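You operate a simulated robot arm through the tools that you are given. There is no shell and no other tool. Be economical: measure what you need, move in short steps, check, and stop when the job is done.

Carry out the task below with a simulated robot arm. There is one attempt and no reset: what you move stays moved.

JOB
Wind the music box, play it till it runs down, set the lever to stop and wind it again.

Only the result counts: the job must be done as asked and must still hold three seconds after the hand-in. Knocking over, shifting, dropping, spilling or breaking anything else fails it.

ROBOT AND FRAMES
A 6-joint arm with a two-finger parallel gripper, fixed in place. Base frame: the origin is at the foot of the arm, x ahead of it, y to its left, z up; the work surface is at about z = 0.8. Readings come in m, degrees, newtons and seconds.
With the tool pointing down near the work surface it reaches from about 0.26 to 0.68 m from the base axis. Its first joint turns from -66.0 to 66.0 degrees. Payload 2.9 kg.
The tool frame sits at the grasp point between the pads (the TCP): z along the fingers, y along the line on which they close. The tips reach 0.03 m beyond it. The gripper opens to 0.11 m. The fingers are 0.02 m wide and 0.01 m thick; the gripper's body (0.048 by 0.112 m) begins 0.055 m behind the TCP.
Orientation is told as [roll, pitch, yaw] about the base's x, y, z axes, in that order, counted from this pose: with the fingers straight down and closing along the base's y, the tool's x points along the base's -x, its y along +y and its z along -z.

CONTROLS
- The arm moves only by the tool step_arm. Its argument "steps" is a list of rows, each a list of 6 numbers: the shift along the tool's x, y, z in units of 40 mm (1.0 is 40 mm), then the turn, a rotation vector about the tool's x, y, z in units of 5 degrees (1.0 is 5 degrees). In form: [[x, y, z, rx, ry, rz], ...]. A call has 1 to 20 rows; each row shifts and turns the commanded pose from where the row before left it, along the tool's axes as they then stand. "fingers" is the gripper command, from -1 (fully open) to 1 (shut), values between in proportion, set as the call begins (left out, the last holds). A call with a number of a shift or a turn outside -1 to 1 is refused whole. Each row takes 0.2 s and may step no farther than 0.05 m and 8.6 degrees from the row before; otherwise, or with a gripper value out of range, the whole call is refused. A pose out of reach is approached as far as the arm can. The call stops where the force on the tool passes 90 N (or 10 N more than at its start, if that is more) or the arm is blocked; 0.2 s more then pass. The fingers move at their own pace (about 0.108 m/s each) and stop on an object; they squeeze with about 32 N. The grip force told is the motor's: it shows also when the fingers shut on nothing. Time passes only in rows, and 0.2 s behind the last, so rows that do not move let the fingers close. The reply holds the time, the measured pose of the TCP, the force on the tool along the base axes, the opening and the grip force, in the units named above and with some noise, with the torque about the TCP (base axes, N m) and any sound that the robot's microphone picked up.
- Cameras (640 x 400 px; columns grow to the right, rows downward): "scene" is fixed at [0.0933, 0.4602, 1.3855]; the picture's right is [-0.56, -0.83, 0.00], its down [-0.47, 0.32, -0.82] and it looks along [0.68, -0.46, -0.57] (base axes); focal length 322 px, centre (320, 200). "wrist" rides on the gripper at [0.072, 0.017, -0.103] in the tool frame; the picture's right is [-0.23, 0.97, 0.00], its down [-0.76, -0.18, -0.62] and it looks along [-0.61, -0.14, 0.78] (tool axes); focal length 222 px, centre (320, 200). There is no depth. A picture from a camera that has moved, and an enlarged one, comes with that camera's place and axes in the base frame and with its lens. The place of the scene camera against the robot may be out by one fixed shift of up to 0.012 m in any direction.
- capture(camera): a new picture of that camera. The clock stands still meanwhile.
- zoom(camera, box): a new picture of the part [left, top, right, bottom] of that camera's present view, enlarged. The clock stands still meanwhile.
- finish_job(): hands the job in; it is judged then, once.

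Go step by step. Nothing tells you positions but the pictures and the camera data: compare them with the known pose of the tool, close in by small moves and look again before you grip or let go. The budget is 120 turns and 64 pictures, counting those below and the enlarged ones. Unless the task says otherwise, let go and move clear before handing in, and close with one line.

The tools are called after "Call:" as a command line: name --pt "numbers of a row" for each row, then --argument value for the rest, lists and objects as JSON in quotes. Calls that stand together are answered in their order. step_arm: Moves the arm, as the interface text tells. Its arguments: {"type":"object","properties":{"steps":{"type":"array","items":{"type":"array","items":{"type":"number"}}},"fingers":{"type":"number"}},"required":["steps"]} The other tools are called the same way: capture (camera) takes a picture; zoom (camera, box) takes an enlarged picture of a part of a camera's view; finish_job () hands the job in.

At the start:

```text
clock: 0.0
tcp_pos: [0.3671, 0.2858, 1.1383]
orientation: [0.0, 0.0, 0.0]
force: [0.0, 0.3, 0.3]
ft_torque: [0.0, -0.03, 0.01]
grip_width: 0.1099
grasp_force: 0.0
```

scene: 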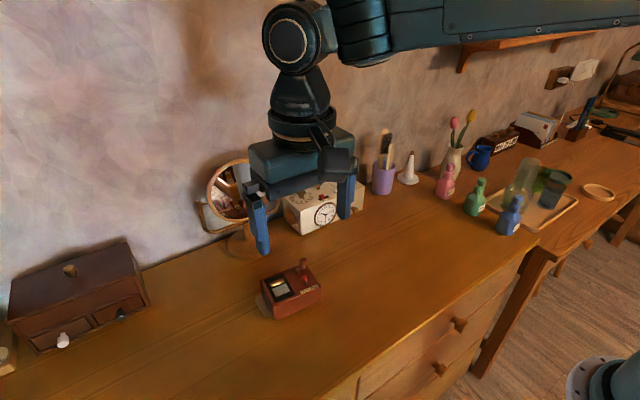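
wrist: 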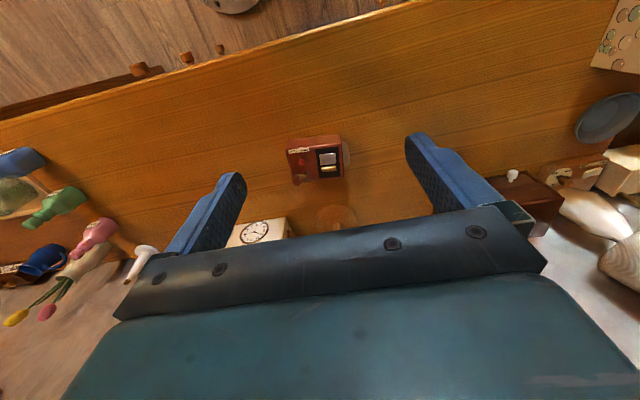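

The small red box with a lever and a side crank looks like the music box. I'll look closer first.

Call:
zoom --camera "scene" --box '[240, 240, 340, 330]'

Call:
zoom --camera "wrist" --box '[270, 120, 370, 200]'

```text
4.44 times, centred on (290, 285) of scene
camera zoom: at [0.0933, 0.4602, 1.3855], right [-0.56, -0.83, 0.0], down [-0.47, 0.32, -0.82], along [0.68, -0.46, -0.57], focal length 1432 px, centre (453, -178)
```

zoom: 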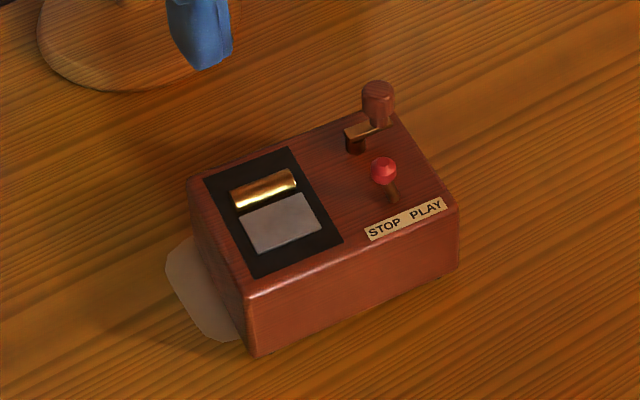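

```text
5.00 times, centred on (320, 160) of wrist
camera zoom: at [0.2946, 0.3041, 1.2415], right [0.23, 0.97, 0.0], down [0.76, -0.18, 0.62], along [0.61, -0.14, -0.78], focal length 1111 px, centre (320, 400)
```

zoom: 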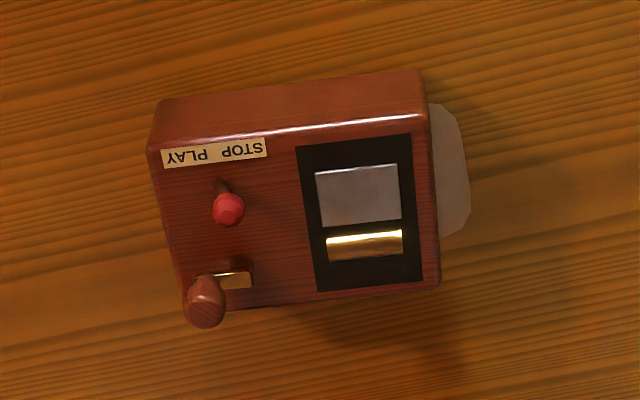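

The music box is around (0.51, 0.21). It has a crank with a knob on top, and a red lever where STOP is toward +y and PLAY toward -y. I'll move above it for a closer look.

Call:
step_arm --pt "-0.6 -0.36 0.6 0 0 0" --pt "-0.6 -0.36 0.6 0 0 0" --pt "-0.6 -0.36 0.6 0 0 0" --pt "-0.6 -0.36 0.6 0 0 0" --pt "-0.6 -0.36 0.6 0 0 0" --pt "0 0 0 0 0 0"

Call:
capture --camera "wrist"

Call:
capture --camera "scene"

```text
clock: 1.4
tcp_pos: [0.4881, 0.2141, 1.0169]
orientation: [0.1, 0.0, 0.0]
force: [0.6, 0.1, -0.4]
ft_torque: [0.03, 0.0, 0.0]
grip_width: 0.1101
grasp_force: 0.0
```

```text
59 pictures are left
camera wrist: at [0.4157, 0.2322, 1.1195], right [0.23, 0.97, 0.0], down [0.76, -0.18, 0.62], along [0.61, -0.14, -0.78], focal length 222 px, centre (320, 200)
```

wrist: 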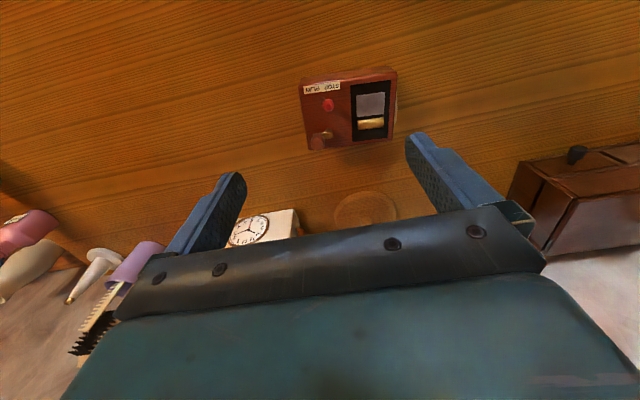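

```text
58 pictures are left
```

scene: 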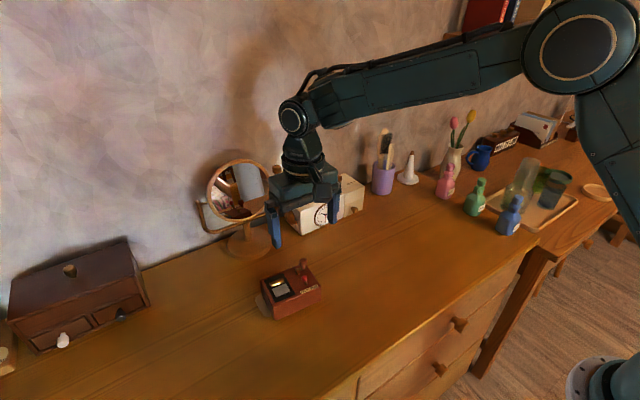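

Call:
zoom --camera "wrist" --box '[290, 55, 410, 155]'

Call:
zoom --camera "scene" --box '[285, 250, 325, 300]'

```text
4.00 times, centred on (350, 105) of wrist
camera zoom: at [0.4157, 0.2322, 1.1195], right [0.23, 0.97, 0.0], down [0.76, -0.18, 0.62], along [0.61, -0.14, -0.78], focal length 888 px, centre (200, 580)
```

zoom: 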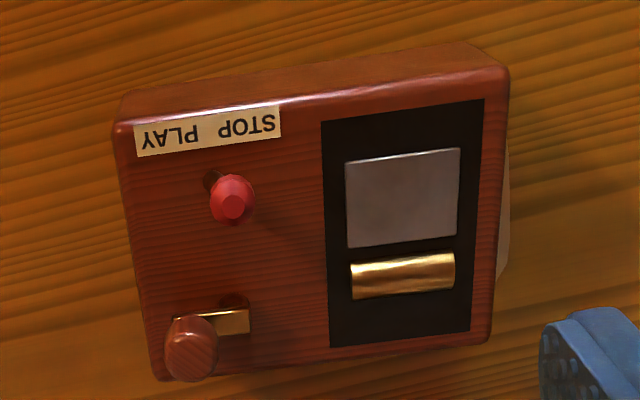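

```text
8.00 times, centred on (305, 275) of scene
camera zoom: at [0.0933, 0.4602, 1.3855], right [-0.56, -0.83, 0.0], down [-0.47, 0.32, -0.82], along [0.68, -0.46, -0.57], focal length 2577 px, centre (440, -400)
```

zoom: 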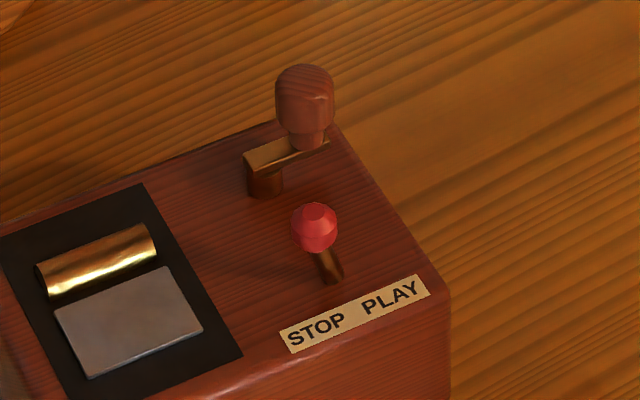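

The crank knob is at about (0.521, 0.206, 0.877) with its pivot near (0.522, 0.220). The lever knob is at about (0.484, 0.226, 0.875), tilted to STOP. I'll hover above the knob with the fingers partly closed.

Call:
step_arm --pt "-0.3 -0.07 0.55 0 0 0" --pt "-0.3 -0.07 0.55 0 0 0" --pt "-0.3 -0.07 0.55 0 0 0" --pt "0 0 0 0 0 0" --fingers 0.27

Call:
capture --camera "wrist"

Call:
zoom --camera "scene" --box '[250, 200, 350, 320]'

```text
clock: 2.4
tcp_pos: [0.5237, 0.2049, 0.9515]
orientation: [0.0, -0.2, 0.0]
force: [-0.3, -0.1, 0.4]
ft_torque: [-0.02, 0.0, 0.02]
grip_width: 0.0402
grasp_force: 0.1
```

```text
55 pictures are left
camera wrist: at [0.4511, 0.2228, 1.0548], right [0.23, 0.97, 0.0], down [0.76, -0.18, 0.62], along [0.61, -0.14, -0.78], focal length 222 px, centre (320, 200)
```

wrist: 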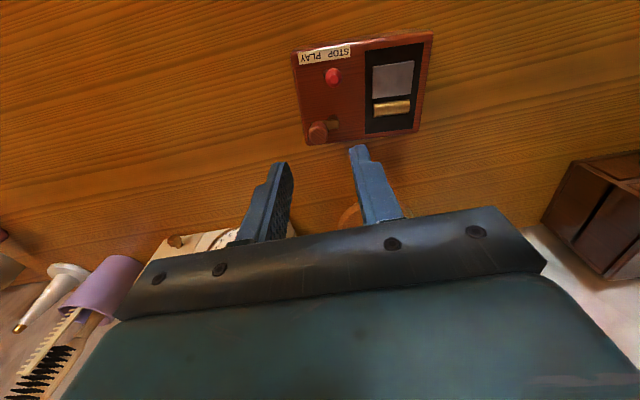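

```text
3.33 times, centred on (300, 260) of scene
camera zoom: at [0.0933, 0.4602, 1.3855], right [-0.56, -0.83, 0.0], down [-0.47, 0.32, -0.82], along [0.68, -0.46, -0.57], focal length 1074 px, centre (387, 0)
```

zoom: 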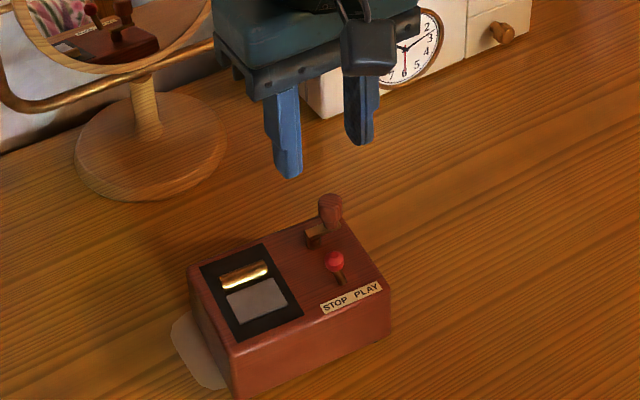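

Call:
zoom --camera "wrist" --box '[290, 50, 370, 150]'

```text
4.00 times, centred on (330, 100) of wrist
camera zoom: at [0.4511, 0.2228, 1.0548], right [0.23, 0.97, 0.0], down [0.76, -0.18, 0.62], along [0.61, -0.14, -0.78], focal length 888 px, centre (280, 600)
```

zoom: 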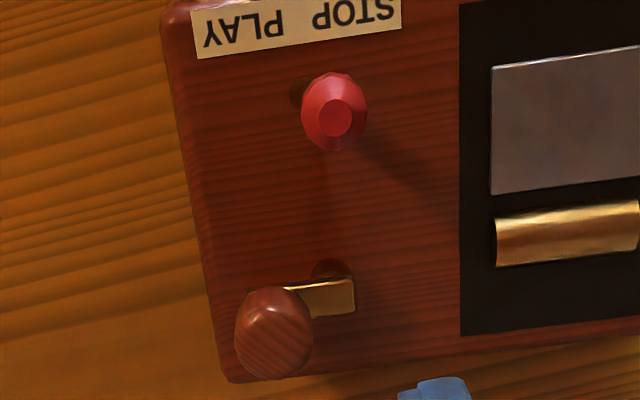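

The knob is confirmed at about (0.5207, 0.2056) with a radius of 8 mm, and the crank radius is about 13 mm. I'll descend and grip it.

Call:
step_arm --pt "0 0.02 0.45 0 0 0" --pt "0 0 0.45 0 0 0" --pt "0 0 0.43 0 0 0" --pt "0 0 0 0 0 0"

Call:
zoom --camera "scene" --box '[260, 220, 340, 320]'

Call:
zoom --camera "wrist" --box '[260, 90, 380, 190]'

```text
clock: 3.4
tcp_pos: [0.5232, 0.2061, 0.8999]
orientation: [0.0, 0.0, -0.1]
force: [-0.2, -0.5, 0.4]
ft_torque: [0.04, 0.01, 0.0]
grip_width: 0.0403
grasp_force: 0.1
```

```text
4.00 times, centred on (300, 270) of scene
camera zoom: at [0.0933, 0.4602, 1.3855], right [-0.56, -0.83, 0.0], down [-0.47, 0.32, -0.82], along [0.68, -0.46, -0.57], focal length 1289 px, centre (400, -80)
```

zoom: 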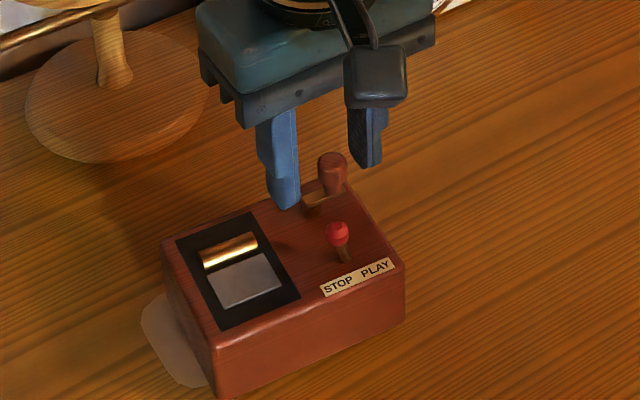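

```text
4.00 times, centred on (320, 140) of wrist
camera zoom: at [0.4513, 0.2249, 1.0018], right [0.23, 0.97, 0.0], down [0.76, -0.18, 0.62], along [0.61, -0.14, -0.78], focal length 888 px, centre (320, 440)
```

zoom: 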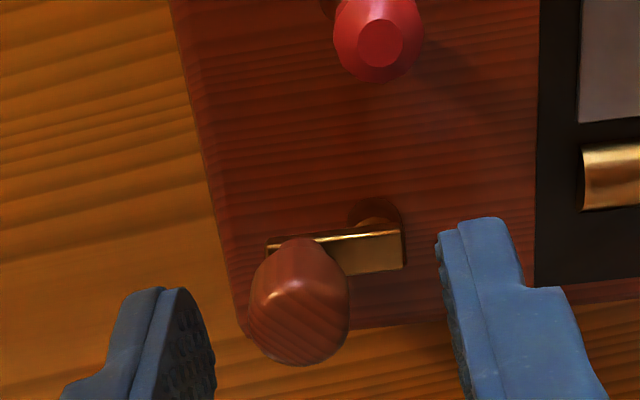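

The fingers straddle the knob, so I'll close on it.

Call:
step_arm --pt "0 0 0.03 0 0 0" --pt "0 0 0 0 0 0" --pt "0 0 0 0 0 0" --fingers 1

Call:
zoom --camera "wrist" --box '[260, 90, 380, 190]'

```text
clock: 4.2
tcp_pos: [0.5242, 0.2068, 0.8992]
orientation: [0.0, -0.1, 0.0]
force: [-4.0, -8.9, 5.6]
ft_torque: [-0.15, -0.02, 0.04]
grip_width: 0.0149
grasp_force: 32.6
```

```text
4.00 times, centred on (320, 140) of wrist
camera zoom: at [0.451, 0.2242, 1.0015], right [0.23, 0.97, 0.0], down [0.76, -0.18, 0.62], along [0.61, -0.14, -0.78], focal length 888 px, centre (320, 440)
```

zoom: 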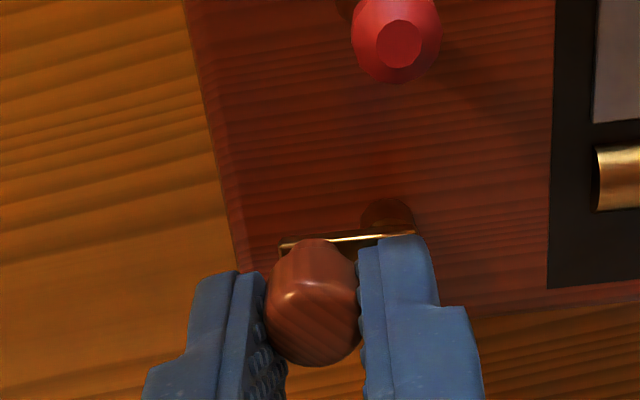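

The knob is gripped, and the box shifted about 2 mm. I'll test a small clockwise turn and watch the forces.

Call:
step_arm --pt "0.055 0.012 0 0 0 0" --pt "0.055 0.025 0 0 0 0" --pt "0 0 0 0 0 0"

Call:
zoom --camera "wrist" --box '[260, 90, 380, 190]'

```text
clock: 5.0
tcp_pos: [0.5184, 0.2096, 0.8989]
orientation: [0.0, 0.1, 0.1]
force: [-0.1, 1.1, 0.4]
ft_torque: [0.17, -0.17, 0.02]
grip_width: 0.0149
grasp_force: 32.2
```

```text
4.00 times, centred on (320, 140) of wrist
camera zoom: at [0.4462, 0.2271, 1.0014], right [0.23, 0.97, 0.0], down [0.76, -0.18, 0.62], along [0.61, -0.14, -0.78], focal length 888 px, centre (320, 440)
```

zoom: 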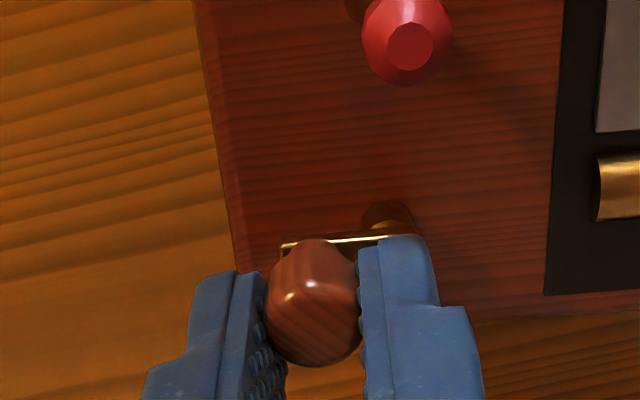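

The knob seems rigid with the crank, so holding the tool's orientation just drags the box. I'll rotate the tool about the pivot instead, pressing lightly.

Call:
step_arm --pt "0 0 0.06 0 0 0" --pt "0.0307 -0.003 0 0 0 1" --pt "0.0307 -0.003 0 0 0 1" --pt "0.0307 -0.003 0 0 0 1" --pt "0.0307 -0.003 0 0 0 1" --pt "0.0307 -0.003 0 0 0 1" --pt "0 0 0 0 0 0"

Call:
zoom --camera "wrist" --box '[240, 50, 400, 190]'

Call:
zoom --camera "scene" --box '[240, 230, 340, 330]'

```text
clock: 6.6
tcp_pos: [0.5129, 0.2087, 0.8978]
orientation: [0.2, -0.3, -25.1]
force: [2.8, 7.2, 23.2]
ft_torque: [0.19, 0.08, 0.03]
grip_width: 0.015
grasp_force: 32.2
```

```text
2.86 times, centred on (320, 120) of wrist
camera zoom: at [0.4546, 0.2558, 1.0001], right [0.62, 0.79, 0.0], down [0.61, -0.48, 0.62], along [0.49, -0.38, -0.78], focal length 635 px, centre (320, 429)
```

zoom: 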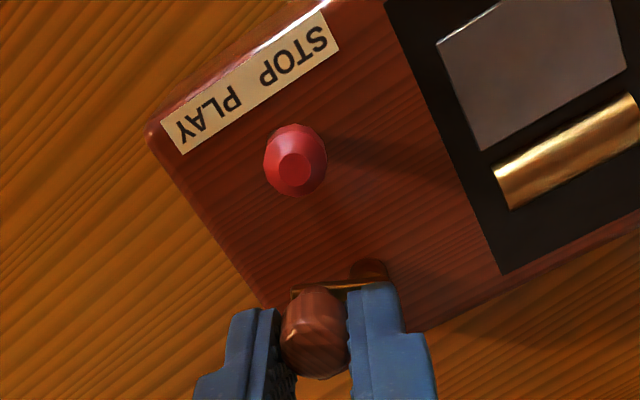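

```text
4.00 times, centred on (290, 280) of scene
camera zoom: at [0.093, 0.4602, 1.3856], right [-0.56, -0.83, 0.0], down [-0.47, 0.32, -0.82], along [0.68, -0.46, -0.57], focal length 1289 px, centre (440, -120)
```

zoom: 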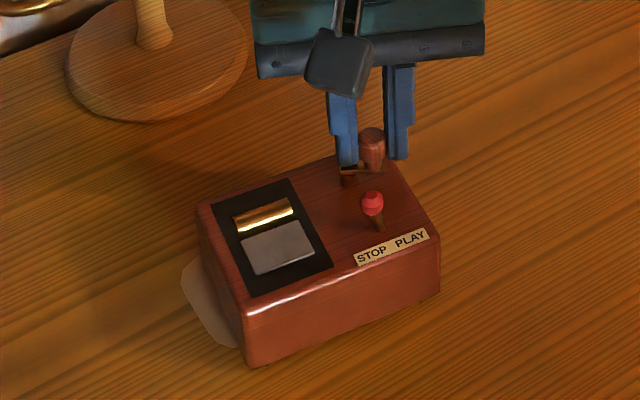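

The crank turned and the box stayed put, so clockwise rotation works. I'll keep going.

Call:
step_arm --pt "0.0307 -0.003 0 0 0 1" --pt "0.0307 -0.003 0 0 0 1" --pt "0.0307 -0.003 0 0 0 1" --pt "0.0307 -0.003 0 0 0 1" --pt "0.0307 -0.003 0 0 0 1" --pt "0.0307 -0.003 0 0 0 1" --pt "0.0307 -0.003 0 0 0 1" --pt "0.0307 -0.003 0 0 0 1" --pt "0.0307 -0.003 0 0 0 1" --pt "0.0307 -0.003 0 0 0 1"

Call:
zoom --camera "wrist" --box '[240, 50, 400, 190]'

Call:
zoom --camera "scene" --box '[240, 230, 340, 330]'

```text
clock: 8.8
tcp_pos: [0.5053, 0.2159, 0.8961]
orientation: [0.3, 0.0, -75.1]
force: [11.4, 3.2, 15.5]
ft_torque: [-0.12, -0.3, -0.02]
grip_width: 0.0151
grasp_force: 32.4
```

```text
2.86 times, centred on (320, 120) of wrist
camera zoom: at [0.5021, 0.2917, 0.9996], right [1.0, 0.03, 0.0], down [0.02, -0.78, 0.62], along [0.02, -0.62, -0.78], focal length 635 px, centre (320, 429)
```

zoom: 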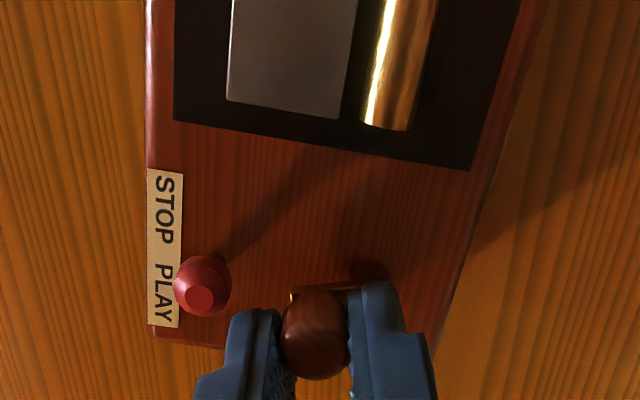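

```text
4.00 times, centred on (290, 280) of scene
camera zoom: at [0.0933, 0.4602, 1.3856], right [-0.56, -0.83, 0.0], down [-0.47, 0.32, -0.82], along [0.68, -0.46, -0.57], focal length 1289 px, centre (440, -120)
```

zoom: 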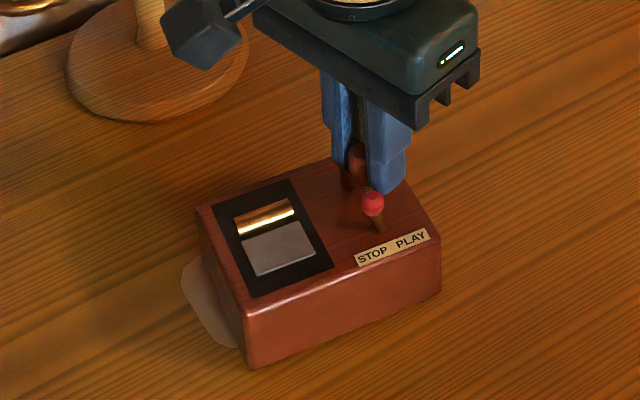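

The outer finger is now within about 2 mm of the lever. I'll open slightly, lift off, and regrip with the fingers tangential to the crank so they clear it.

Call:
step_arm --pt "0 0 0 0 0 0" --pt "0 0.02 0 0 0 0" --pt "0 0 -0.2 0 0 0" --pt "0 0 -0.4 0 0 0" --pt "0 0 -0.6 0 0 0" --pt "0 0 0 0 0 0" --fingers 0.6

Call:
zoom --camera "wrist" --box '[240, 50, 400, 190]'

```text
clock: 10.2
tcp_pos: [0.5057, 0.2164, 0.9442]
orientation: [0.0, 0.0, -74.9]
force: [0.0, -0.4, -0.3]
ft_torque: [-0.06, -0.02, 0.03]
grip_width: 0.0218
grasp_force: 0.0
```

```text
2.86 times, centred on (320, 120) of wrist
camera zoom: at [0.5032, 0.2918, 1.0469], right [1.0, 0.03, 0.0], down [0.03, -0.78, 0.62], along [0.02, -0.62, -0.78], focal length 635 px, centre (320, 429)
```

zoom: 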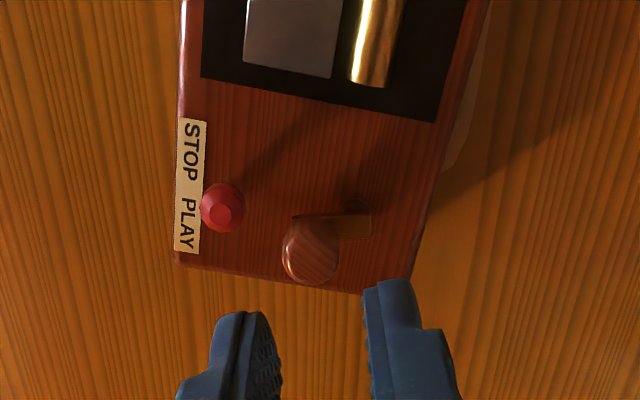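

The crank holds its angle when released. I'll turn the tool back to about +5° so the fingers grip tangentially, offset inward.

Call:
step_arm --pt "0 0 0 0 0 -1" --pt "0 0 0 0 0 -1" --pt "0 0 0 0 0 -1" --pt "0 0 0 0 0 -1" --pt "0 0 0 0 0 -1" --pt "0 0 0 0 0 -1" --pt "0 0 0 0 0 -1" --pt "0 0 0 0 0 -1" --pt "0 0 0 0 0 -1" --pt "0 0 0 0 0 -1" --pt "0 0 0 0 0 -1" --pt "0 0 0 0 0 -1" --pt "0 0 0 0 0 -1" --pt "0 0 0 0 0 -1" --pt "0 0 0 0 0 -1" --pt "0 0 0 0 0 -1" --pt "-0.04 0.1 0 0 0 0" --pt "0 0 0 0 0 0" --fingers 0.42

Call:
zoom --camera "wrist" --box '[240, 50, 400, 190]'

```text
clock: 14.0
tcp_pos: [0.5064, 0.2225, 0.9442]
orientation: [0.0, 0.0, 5.0]
force: [0.1, 0.2, 0.2]
ft_torque: [0.02, 0.04, -0.01]
grip_width: 0.0324
grasp_force: 0.0
```

```text
2.86 times, centred on (320, 120) of wrist
camera zoom: at [0.433, 0.2325, 1.0467], right [0.14, 0.99, 0.0], down [0.77, -0.11, 0.62], along [0.62, -0.09, -0.78], focal length 635 px, centre (320, 429)
```

zoom: 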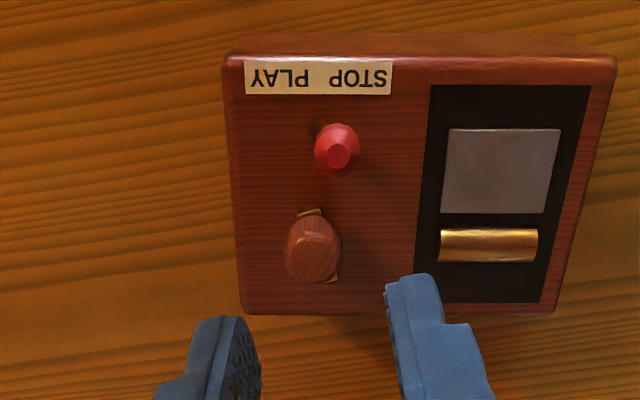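

The knob is at about (0.504, 0.221) and the pivot at about (0.517, 0.2235), with the crank at about 190°. I'll align to yaw 10°, descend and grip.

Call:
step_arm --pt "-0.04 -0.025 0 0 0 -1" --pt "0 0 0.4 0 0 0" --pt "0 0 0.4 0 0 0" --pt "0 0 0.36 0 0 0" --pt "0 0 0 0 0 0"

Call:
zoom --camera "wrist" --box '[240, 50, 400, 190]'

```text
clock: 15.2
tcp_pos: [0.5069, 0.2187, 0.8966]
orientation: [0.1, 0.0, 9.9]
force: [-0.1, 0.2, -0.1]
ft_torque: [0.02, -0.03, 0.01]
grip_width: 0.0318
grasp_force: 0.0
```

```text
2.86 times, centred on (320, 120) of wrist
camera zoom: at [0.433, 0.2252, 0.9999], right [0.05, 1.0, 0.0], down [0.78, -0.04, 0.62], along [0.62, -0.03, -0.78], focal length 635 px, centre (320, 429)
```

zoom: 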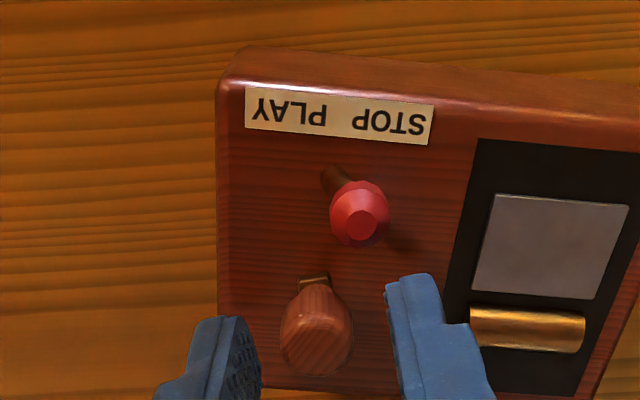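

The fingers are aligned on either side of the knob. I'll close, press lightly and rotate clockwise about the pivot.

Call:
step_arm --pt "0 -0.02 0 0 0 0" --pt "0 0 0 0 0 0" --pt "0 0 0.04 0 0 0" --pt "-0.001 0.0196 0 0 0 1" --pt "-0.001 0.0196 0 0 0 1" --pt "-0.001 0.0196 0 0 0 1" --pt "-0.001 0.0196 0 0 0 1" --pt "-0.001 0.0196 0 0 0 1" --pt "-0.001 0.0196 0 0 0 1" --pt "0 0 0 0 0 0" --fingers 1

Call:
zoom --camera "wrist" --box '[240, 50, 400, 190]'

```text
clock: 17.4
tcp_pos: [0.5093, 0.224, 0.8954]
orientation: [0.2, -0.1, -20.1]
force: [-3.5, -2.7, 23.4]
ft_torque: [-0.04, 0.17, -0.02]
grip_width: 0.015
grasp_force: 32.2
```

```text
2.86 times, centred on (320, 120) of wrist
camera zoom: at [0.4461, 0.2654, 0.9988], right [0.55, 0.84, 0.0], down [0.65, -0.43, 0.62], along [0.52, -0.34, -0.78], focal length 635 px, centre (320, 429)
```

zoom: 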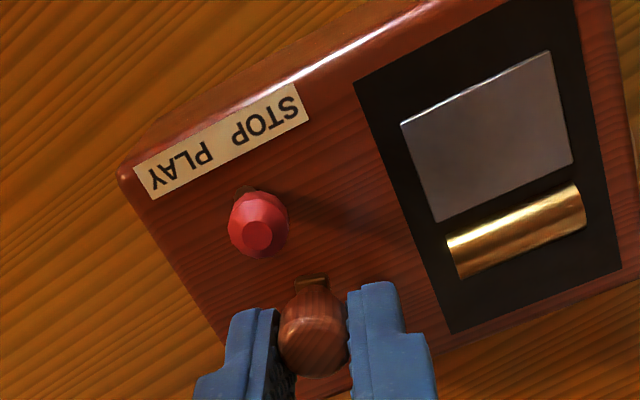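

That works with low side force and clear of the lever. I'll continue.

Call:
step_arm --pt "-0.001 0.0196 0 0 0 1" --pt "-0.001 0.0196 0 0 0 1" --pt "-0.001 0.0196 0 0 0 1" --pt "-0.001 0.0196 0 0 0 1" --pt "-0.001 0.0196 0 0 0 1" --pt "-0.001 0.0196 0 0 0 1" --pt "-0.001 0.0196 0 0 0 1" --pt "-0.001 0.0196 0 0 0 1" --pt "-0.001 0.0196 0 0 0 1" --pt "-0.001 0.0196 0 0 0 1" --pt "-0.001 0.0196 0 0 0 1" --pt "-0.001 0.0196 0 0 0 1" --pt "-0.001 0.0196 0 0 0 1" --pt "-0.001 0.0196 0 0 0 1" --pt "-0.001 0.0196 0 0 0 1" --pt "-0.001 0.0196 0 0 0 1" --pt "-0.001 0.0196 0 0 0 1" --pt "-0.001 0.0196 0 0 0 1"

Call:
zoom --camera "scene" --box '[240, 230, 340, 330]'

```text
clock: 21.2
tcp_pos: [0.52, 0.2296, 0.8956]
orientation: [0.0, -0.1, -110.0]
force: [-2.8, -2.2, 2.0]
ft_torque: [0.08, -0.02, -0.01]
grip_width: 0.0152
grasp_force: 31.7
```

```text
4.00 times, centred on (290, 280) of scene
camera zoom: at [0.0932, 0.4601, 1.3856], right [-0.56, -0.83, 0.0], down [-0.47, 0.32, -0.82], along [0.68, -0.46, -0.57], focal length 1289 px, centre (440, -120)
```

zoom: 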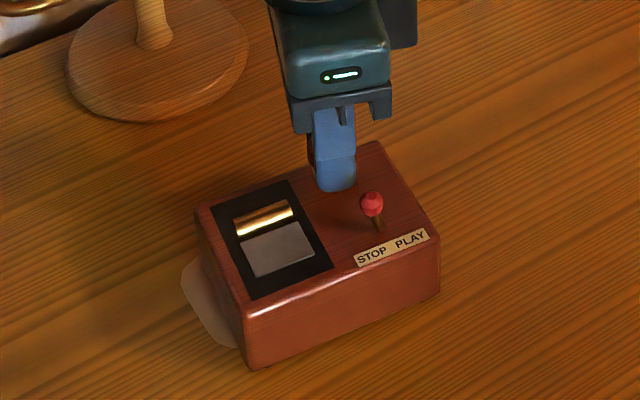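

The box is still in place. I'll keep winding and see how far the wrist can turn.

Call:
step_arm --pt "-0.001 0.0196 0.02 0 0 1" --pt "-0.001 0.0196 0.0 0 0 1" --pt "-0.001 0.0196 0 0 0 1" --pt "-0.001 0.0196 0 0 0 1" --pt "-0.001 0.0196 0 0 0 1" --pt "-0.001 0.0196 0 0 0 1" --pt "-0.001 0.0196 0 0 0 1" --pt "-0.001 0.0196 0 0 0 1" --pt "-0.001 0.0196 0 0 0 1" --pt "-0.001 0.0196 0 0 0 1" --pt "-0.001 0.0196 0 0 0 1" --pt "-0.001 0.0196 0 0 0 1" --pt "-0.001 0.0196 0 0 0 1" --pt "-0.001 0.0196 0 0 0 1" --pt "-0.001 0.0196 0 0 0 1"

Call:
zoom --camera "wrist" --box '[240, 50, 400, 190]'

```text
clock: 24.4
tcp_pos: [0.5943, 0.1405, 0.916]
orientation: [4.4, -0.8, -165.5]
force: [-0.2, 1.2, -6.0]
ft_torque: [-0.11, -0.09, 0.01]
grip_width: 0.0149
grasp_force: 32.3
out of reach, approached as far as the arm can: row 9, 10, 11, 12, 13, 14, 15
```

```text
2.86 times, centred on (320, 120) of wrist
camera zoom: at [0.6674, 0.1514, 1.0189], right [0.02, -1.0, 0.08], down [-0.79, 0.03, 0.62], along [-0.62, -0.08, -0.78], focal length 635 px, centre (320, 429)
```

zoom: 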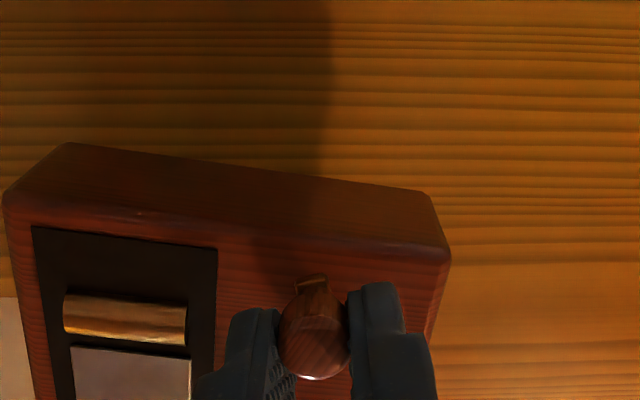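

The wrist limit was hit at about -150° yaw and the arm drifted, dragging the box. I'll look before doing anything else.

Call:
capture --camera "scene"

Call:
capture --camera "wrist"

Call:
zoom --camera "scene" --box '[250, 200, 370, 320]'

```text
38 pictures are left
```

scene: 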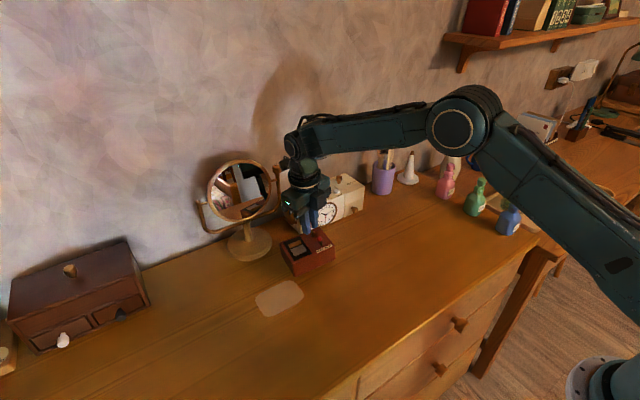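

```text
37 pictures are left
camera wrist: at [0.6674, 0.1514, 1.0189], right [0.02, -1.0, 0.08], down [-0.79, 0.03, 0.62], along [-0.62, -0.08, -0.78], focal length 222 px, centre (320, 200)
```

wrist: 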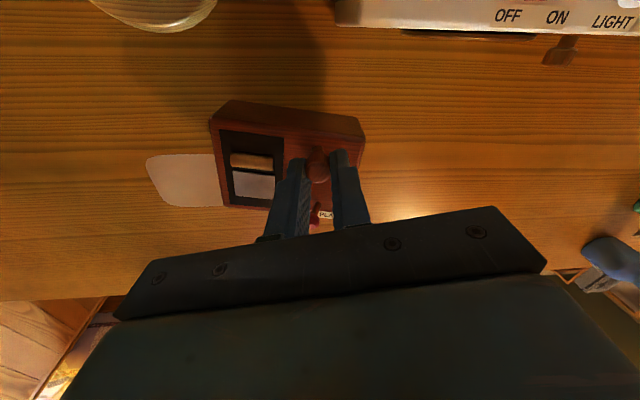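

```text
3.33 times, centred on (310, 260) of scene
camera zoom: at [0.0933, 0.4603, 1.3855], right [-0.56, -0.83, 0.0], down [-0.47, 0.32, -0.82], along [0.68, -0.46, -0.57], focal length 1074 px, centre (353, 0)
```

zoom: 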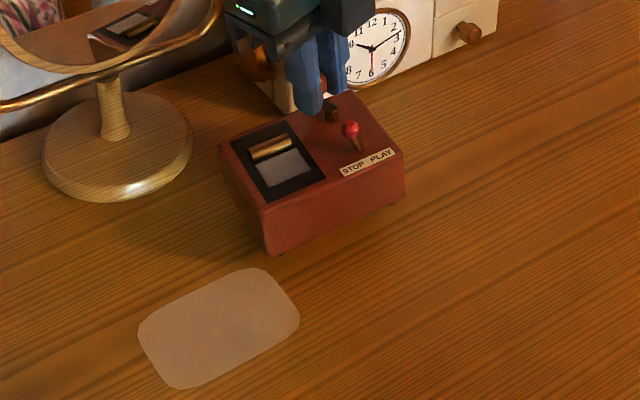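

The box is hanging in the grip, slightly lifted. I'll reverse the last rows gradually to bring it back along the same path.

Call:
step_arm --pt "-0.001 -0.0196 0 0 0 -1" --pt "-0.001 -0.0196 0 0 0 -1" --pt "-0.001 -0.0196 0 0 0 -1"

```text
clock: 25.2
tcp_pos: [0.5921, 0.1427, 0.9153]
orientation: [2.6, -0.6, -151.8]
force: [-0.3, 0.2, -4.1]
ft_torque: [-0.05, -0.17, 0.03]
grip_width: 0.0146
grasp_force: 32.2
```

Call:
capture --camera "wrist"

Call:
zoom --camera "scene" --box '[230, 190, 370, 330]'

```text
35 pictures are left
camera wrist: at [0.6628, 0.1678, 1.0189], right [0.26, -0.96, 0.05], down [-0.76, -0.18, 0.62], along [-0.59, -0.2, -0.78], focal length 222 px, centre (320, 200)
```

wrist: 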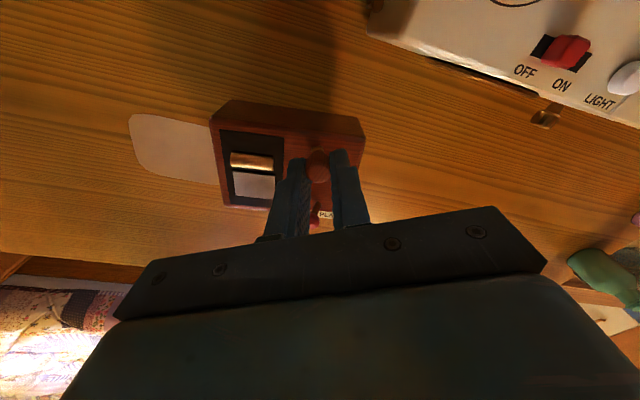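

```text
2.86 times, centred on (300, 260) of scene
camera zoom: at [0.0933, 0.4602, 1.3855], right [-0.56, -0.83, 0.0], down [-0.47, 0.32, -0.82], along [0.68, -0.46, -0.57], focal length 920 px, centre (377, 29)
```

zoom: 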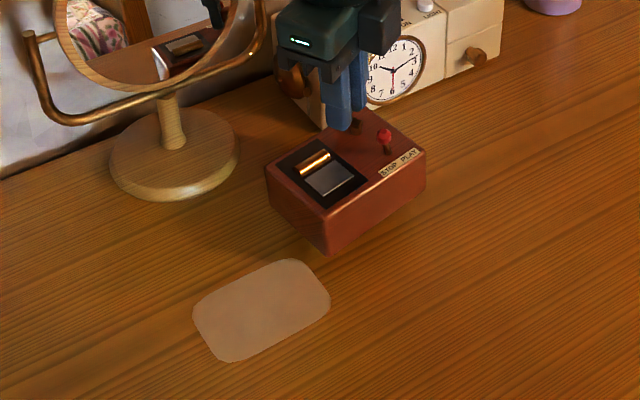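

The box is held at about 2 cm height and turned +14° with the tool. I'll level it and carry it back over its original spot, to be lowered after a check.

Call:
step_arm --pt "0 0 0 -0.4 -0.35 0" --pt "0 0 0 0 0 -1" --pt "0 0 0 0 0 -1" --pt "0 0 0 0 0 0"

Call:
step_arm --pt "0.01 -0.43 0 0 0 0" --pt "0.01 -0.43 0 0 0 0" --pt "0.01 -0.43 0 0 0 0" --pt "0.01 -0.43 0 0 0 0" --pt "0.01 -0.43 0 0 0 0" --pt "0.01 -0.43 0 0 0 0" --pt "0 0 0 0 0 0"

Call:
zoom --camera "scene" --box '[230, 190, 370, 330]'

Call:
capture --camera "wrist"

```text
clock: 26.2
tcp_pos: [0.5926, 0.142, 0.9154]
orientation: [4.1, -3.0, -141.9]
force: [-0.1, 0.0, -5.4]
ft_torque: [0.01, -0.14, -0.01]
grip_width: 0.015
grasp_force: 32.1
```

```text
clock: 27.8
tcp_pos: [0.5305, 0.2258, 0.9093]
orientation: [4.1, -3.1, -141.9]
force: [-1.1, -0.1, -5.1]
ft_torque: [-0.06, -0.11, 0.02]
grip_width: 0.0151
grasp_force: 32.0
```

```text
2.86 times, centred on (300, 260) of scene
camera zoom: at [0.0933, 0.4602, 1.3855], right [-0.56, -0.83, 0.0], down [-0.47, 0.32, -0.82], along [0.68, -0.46, -0.57], focal length 920 px, centre (377, 29)
```

zoom: 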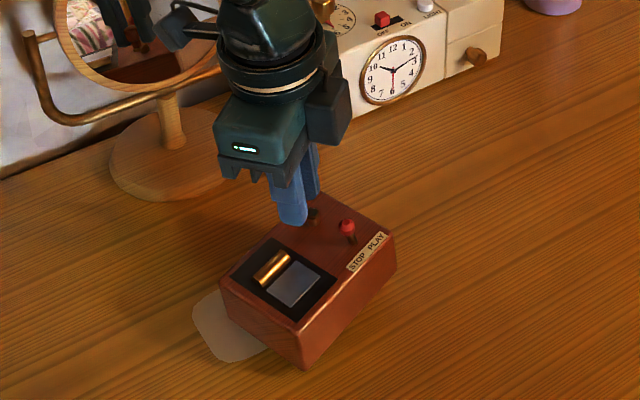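

```text
32 pictures are left
camera wrist: at [0.5977, 0.2666, 1.0086], right [0.42, -0.9, 0.08], down [-0.71, -0.27, 0.65], along [-0.56, -0.33, -0.76], focal length 222 px, centre (320, 200)
```

wrist: 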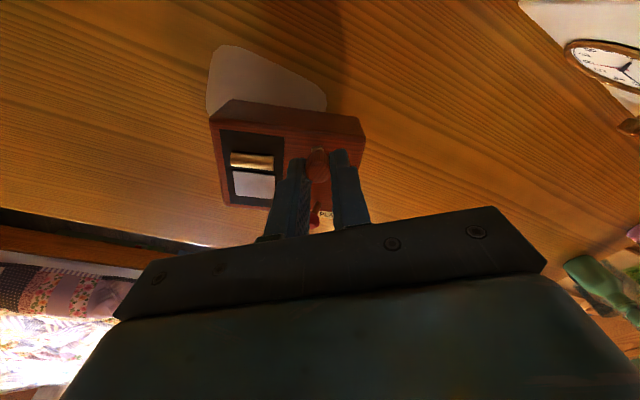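

The tilt correction went the wrong way, because roll and pitch are counted before yaw. I'll undo it fully to level the box, then lower it gently.

Call:
step_arm --pt "0 0 0 0.41 0.31 0" --pt "0 0 0 0.41 0.31 0" --pt "0 0 0 0 0 0"

Call:
step_arm --pt "0 0 0.1 0 0 0" --pt "0 0 0.1 0 0 0" --pt "0 0 0.05 0 0 0" --pt "0 0 0 0 0 0"

```text
clock: 28.6
tcp_pos: [0.53, 0.2255, 0.9099]
orientation: [-0.1, 0.1, -141.8]
force: [0.8, -0.2, -5.2]
ft_torque: [-0.08, -0.14, -0.02]
grip_width: 0.0154
grasp_force: 32.0
```

```text
clock: 29.6
tcp_pos: [0.5291, 0.2254, 0.8974]
orientation: [0.1, 0.0, -141.8]
force: [-0.2, -0.2, -4.5]
ft_torque: [-0.06, -0.16, 0.02]
grip_width: 0.0151
grasp_force: 32.4
```

Call:
step_arm --pt "0 0 0.05 0 0 0" --pt "0 0 0.03 0 0 0" --pt "0 0 0 0 0 0"

Call:
zoom --camera "scene" --box '[240, 220, 350, 330]'

```text
clock: 30.4
tcp_pos: [0.5315, 0.2247, 0.8955]
orientation: [0.0, 0.1, -141.9]
force: [2.3, -1.6, 1.3]
ft_torque: [0.01, 0.13, 0.02]
grip_width: 0.015
grasp_force: 31.5
```

```text
3.64 times, centred on (295, 275) of scene
camera zoom: at [0.0933, 0.4602, 1.3856], right [-0.56, -0.83, 0.0], down [-0.47, 0.32, -0.82], along [0.68, -0.46, -0.57], focal length 1171 px, centre (411, -73)
```

zoom: 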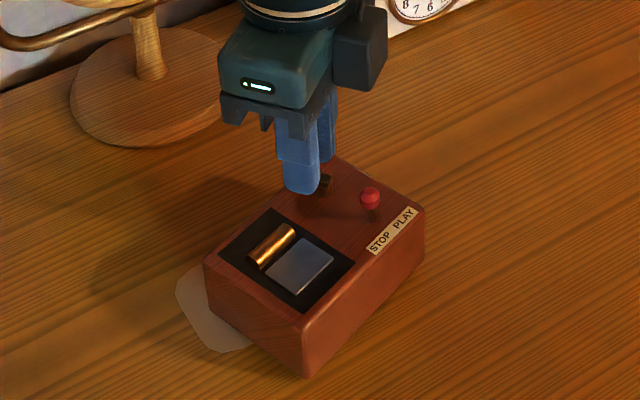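

The box is back on its spot, but about 24° off in yaw. I'll release, lift, and turn the wrist 180° for a regrip so I can both straighten it and get a full winding stroke.

Call:
step_arm --pt "0 0 0 0 0 0" --pt "0 0 -0.2 0 0 0" --pt "0 0 -0.4 0 0 0" --pt "0 0 -0.6 0 0 0" --pt "0 0 0 0 0 -1" --pt "0 0 0 0 0 -1" --pt "0 0 0 0 0 -1" --pt "0 0 0 0 0 -1" --pt "0 0 0 0 0 -1" --pt "0 0 0 0 0 -1" --pt "0 0 0 0 0 -1" --pt "0 0 0 0 0 -1" --pt "0 0 0 0 0 -1" --pt "0 0 0 0 0 -1" --pt "0 0 0 0 0 -1" --pt "0 0 0 0 0 -1" --pt "0 0 0 0 0 -1" --pt "0 0 0 0 0 -1" --pt "0 0 0 0 0 -1" --pt "0 0 0 0 0 -1" --fingers 0.45

Call:
step_arm --pt "0 0 0 0 0 -1" --pt "0 0 0 0 0 -1" --pt "0 0 0 0 0 -1" --pt "0 0 0 0 0 -1" --pt "0 0 0 0 0 -1" --pt "0 0 0 0 0 -1" --pt "0 0 0 0 0 -1" --pt "0 0 0 0 0 -1" --pt "0 0 0 0 0 -1" --pt "0 0 0 0 0 -1" --pt "0 0 0 0 0 -1" --pt "0 0 0 0 0 -1" --pt "0 0 0 0 0 -1" --pt "0 0 0 0 0 -1" --pt "0 0 0 0 0 -1" --pt "0 0 0 0 0 -1" --pt "0 0 0 0 0 -1" --pt "0 0 0 0 0 -1" --pt "0 0 0 0 0 -1" --pt "0 0 0 0 0 -1"

Call:
zoom --camera "wrist" --box '[230, 10, 420, 190]'

```text
clock: 34.6
tcp_pos: [0.5305, 0.2241, 0.9424]
orientation: [0.0, -0.1, -61.6]
force: [-0.2, -0.2, -0.5]
ft_torque: [0.02, 0.01, -0.01]
grip_width: 0.0302
grasp_force: 0.0
```

```text
clock: 38.8
tcp_pos: [0.5312, 0.2258, 0.9435]
orientation: [0.0, 0.0, 38.4]
force: [0.4, 0.6, 0.9]
ft_torque: [-0.01, 0.01, -0.01]
grip_width: 0.0302
grasp_force: 0.1
```

```text
2.22 times, centred on (325, 100) of wrist
camera zoom: at [0.4637, 0.1945, 1.0464], right [-0.42, 0.91, 0.0], down [0.71, 0.33, 0.62], along [0.56, 0.27, -0.78], focal length 494 px, centre (309, 422)
```

zoom: 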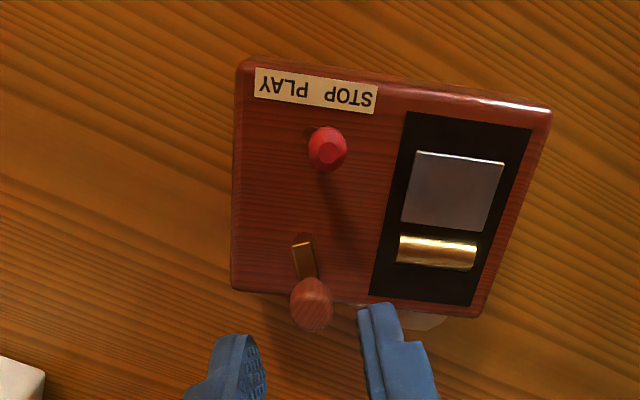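

The fingers are aligned with the knob and the box yaw is about +16°, where it was -6° originally. I'll grip, lift slightly, turn it -22° in the air and set it down.

Call:
step_arm --pt "0 0 0.4 0 0 0" --pt "0 0 0.4 0 0 0" --pt "0 0 0.36 0 0 0" --pt "0 0 0 0 0 0"

Call:
step_arm --pt "0 0 0 0 0 0" --pt "0 0 0 0 0 0" --pt "0 0 -0.1 0 0 0" --pt "0 0 -0.15 0 0 0" --pt "0 0 -0.1 0 0 0" --pt "0.001 -0.0196 0 0 0 1" --pt "0.001 -0.0196 0 0 0 1" --pt "0.001 -0.0196 0 0 0 1" --pt "0.001 -0.0196 0 0 0 1" --pt "0.0005 -0.0098 0 0 0 0.5" --pt "0 0 0 0 0 0" --fingers 1

Call:
zoom --camera "wrist" --box '[230, 10, 420, 190]'

Call:
zoom --camera "scene" --box '[240, 240, 340, 330]'

```text
clock: 39.8
tcp_pos: [0.5316, 0.2244, 0.8976]
orientation: [-0.1, -0.1, 38.2]
force: [0.4, 0.6, 0.1]
ft_torque: [0.01, 0.0, 0.03]
grip_width: 0.0303
grasp_force: 0.1
```

```text
clock: 42.2
tcp_pos: [0.5322, 0.2216, 0.9103]
orientation: [0.0, 0.0, 15.6]
force: [-0.9, -0.1, -4.3]
ft_torque: [-0.15, -0.12, -0.03]
grip_width: 0.015
grasp_force: 32.1
```

```text
2.22 times, centred on (325, 100) of wrist
camera zoom: at [0.4582, 0.2192, 1.0139], right [-0.04, 1.0, 0.0], down [0.78, 0.03, 0.62], along [0.62, 0.03, -0.78], focal length 494 px, centre (309, 422)
```

zoom: 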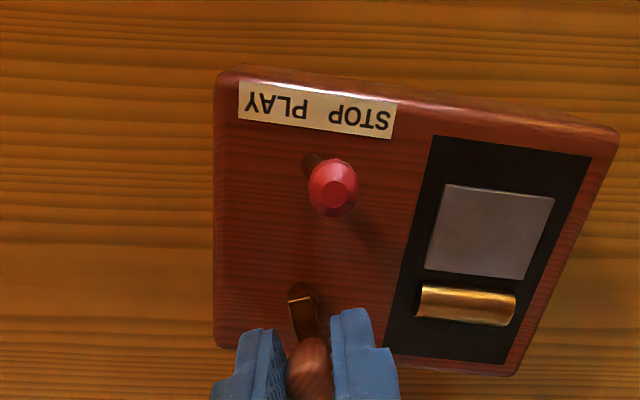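

```text
4.44 times, centred on (290, 285) of scene
camera zoom: at [0.0933, 0.4602, 1.3855], right [-0.56, -0.83, 0.0], down [-0.47, 0.32, -0.82], along [0.68, -0.46, -0.57], focal length 1432 px, centre (453, -178)
```

zoom: 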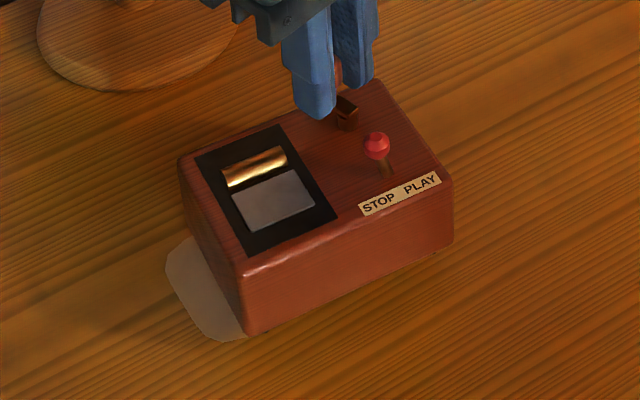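

The box is nearly at its original pose, so I'll lower it and then continue winding clockwise with a light press.

Call:
step_arm --pt "0 -0.06 0 0 0 0" --pt "0 0 0.12 0 0 0" --pt "0 0 0.12 0 0 0" --pt "0 0 0.12 0 0 0" --pt "0 0 0.06 0 0 0" --pt "0 0 0 0 0 0"

Call:
step_arm --pt "0.001 -0.0196 0 0 0 1" --pt "0.001 -0.0196 0 0 0 1" --pt "0.001 -0.0196 0 0 0 1" --pt "0.001 -0.0196 0 0 0 1" --pt "0.001 -0.0196 0 0 0 1" --pt "0.001 -0.0196 0 0 0 1" --pt "0.001 -0.0196 0 0 0 1" --pt "0.001 -0.0196 0 0 0 1" --pt "0 0 0 0 0 0"

Call:
zoom --camera "scene" --box '[240, 240, 340, 330]'

```text
clock: 43.6
tcp_pos: [0.5339, 0.2192, 0.8965]
orientation: [0.0, -0.1, 15.6]
force: [-5.9, -5.4, 21.1]
ft_torque: [-0.12, 0.27, -0.01]
grip_width: 0.015
grasp_force: 31.6
```

```text
clock: 45.6
tcp_pos: [0.5339, 0.2142, 0.8946]
orientation: [0.1, -0.1, -24.4]
force: [3.1, 6.5, 18.9]
ft_torque: [-0.06, -0.5, -0.02]
grip_width: 0.0151
grasp_force: 31.6
```

```text
4.44 times, centred on (290, 285) of scene
camera zoom: at [0.093, 0.4602, 1.3856], right [-0.56, -0.83, 0.0], down [-0.47, 0.32, -0.82], along [0.68, -0.46, -0.57], focal length 1432 px, centre (453, -178)
```

zoom: 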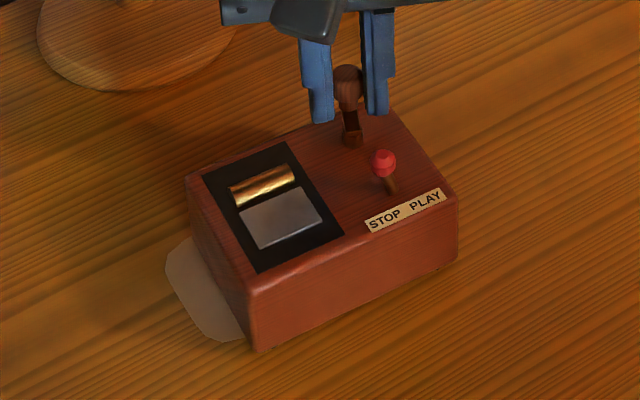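

The box is almost exactly at its original pose and the crank is turning. I'll continue winding, staying above -145° yaw.

Call:
step_arm --pt "0.001 -0.0196 0 0 0 1" --pt "0.001 -0.0196 0 0 0 1" --pt "0.001 -0.0196 0 0 0 1" --pt "0.001 -0.0196 0 0 0 1" --pt "0.001 -0.0196 0 0 0 1" --pt "0.001 -0.0196 0 0 0 1" --pt "0.001 -0.0196 0 0 0 1" --pt "0.001 -0.0196 0 0 0 1" --pt "0.001 -0.0196 0 0 0 1" --pt "0.001 -0.0196 0 0 0 1" --pt "0.001 -0.0196 0 0 0 1" --pt "0.001 -0.0196 0 0 0 1" --pt "0 0 0 0 0 0"

Call:
step_arm --pt "0.001 -0.0196 0 0 0 1" --pt "0.001 -0.0196 0 0 0 1" --pt "0.001 -0.0196 0 0 0 1" --pt "0.001 -0.0196 0 0 0 1" --pt "0.001 -0.0196 0 0 0 1" --pt "0.001 -0.0196 0 0 0 1" --pt "0.001 -0.0196 0 0 0 1" --pt "0.001 -0.0196 0 0 0 1" --pt "0.001 -0.0196 0 0 0 1" --pt "0.001 -0.0196 0 0 0 1" --pt "0.001 -0.0196 0 0 0 1" --pt "0 0 0 0 0 0"

Call:
zoom --camera "scene" --box '[240, 240, 340, 330]'

```text
clock: 48.4
tcp_pos: [0.526, 0.208, 0.8945]
orientation: [0.1, 0.1, -84.4]
force: [5.9, 6.5, 17.1]
ft_torque: [0.23, -0.09, -0.05]
grip_width: 0.0148
grasp_force: 31.6
```

```text
clock: 51.0
tcp_pos: [0.5164, 0.2099, 0.8948]
orientation: [0.1, -0.2, -139.5]
force: [5.2, -7.6, 14.9]
ft_torque: [-0.08, -0.14, 0.08]
grip_width: 0.0151
grasp_force: 32.1
```

```text
4.44 times, centred on (290, 285) of scene
camera zoom: at [0.0932, 0.4599, 1.3857], right [-0.56, -0.83, 0.0], down [-0.47, 0.32, -0.82], along [0.68, -0.46, -0.57], focal length 1432 px, centre (453, -178)
```

zoom: 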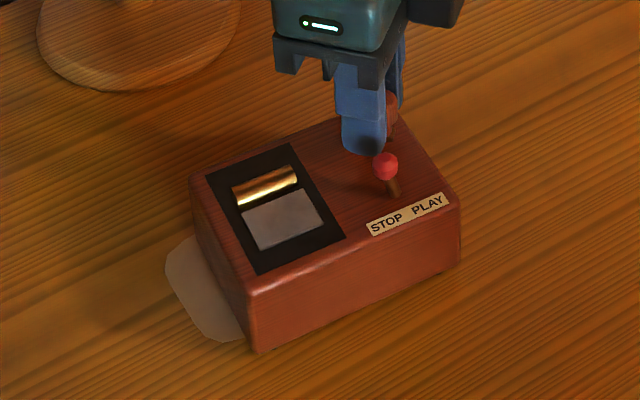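

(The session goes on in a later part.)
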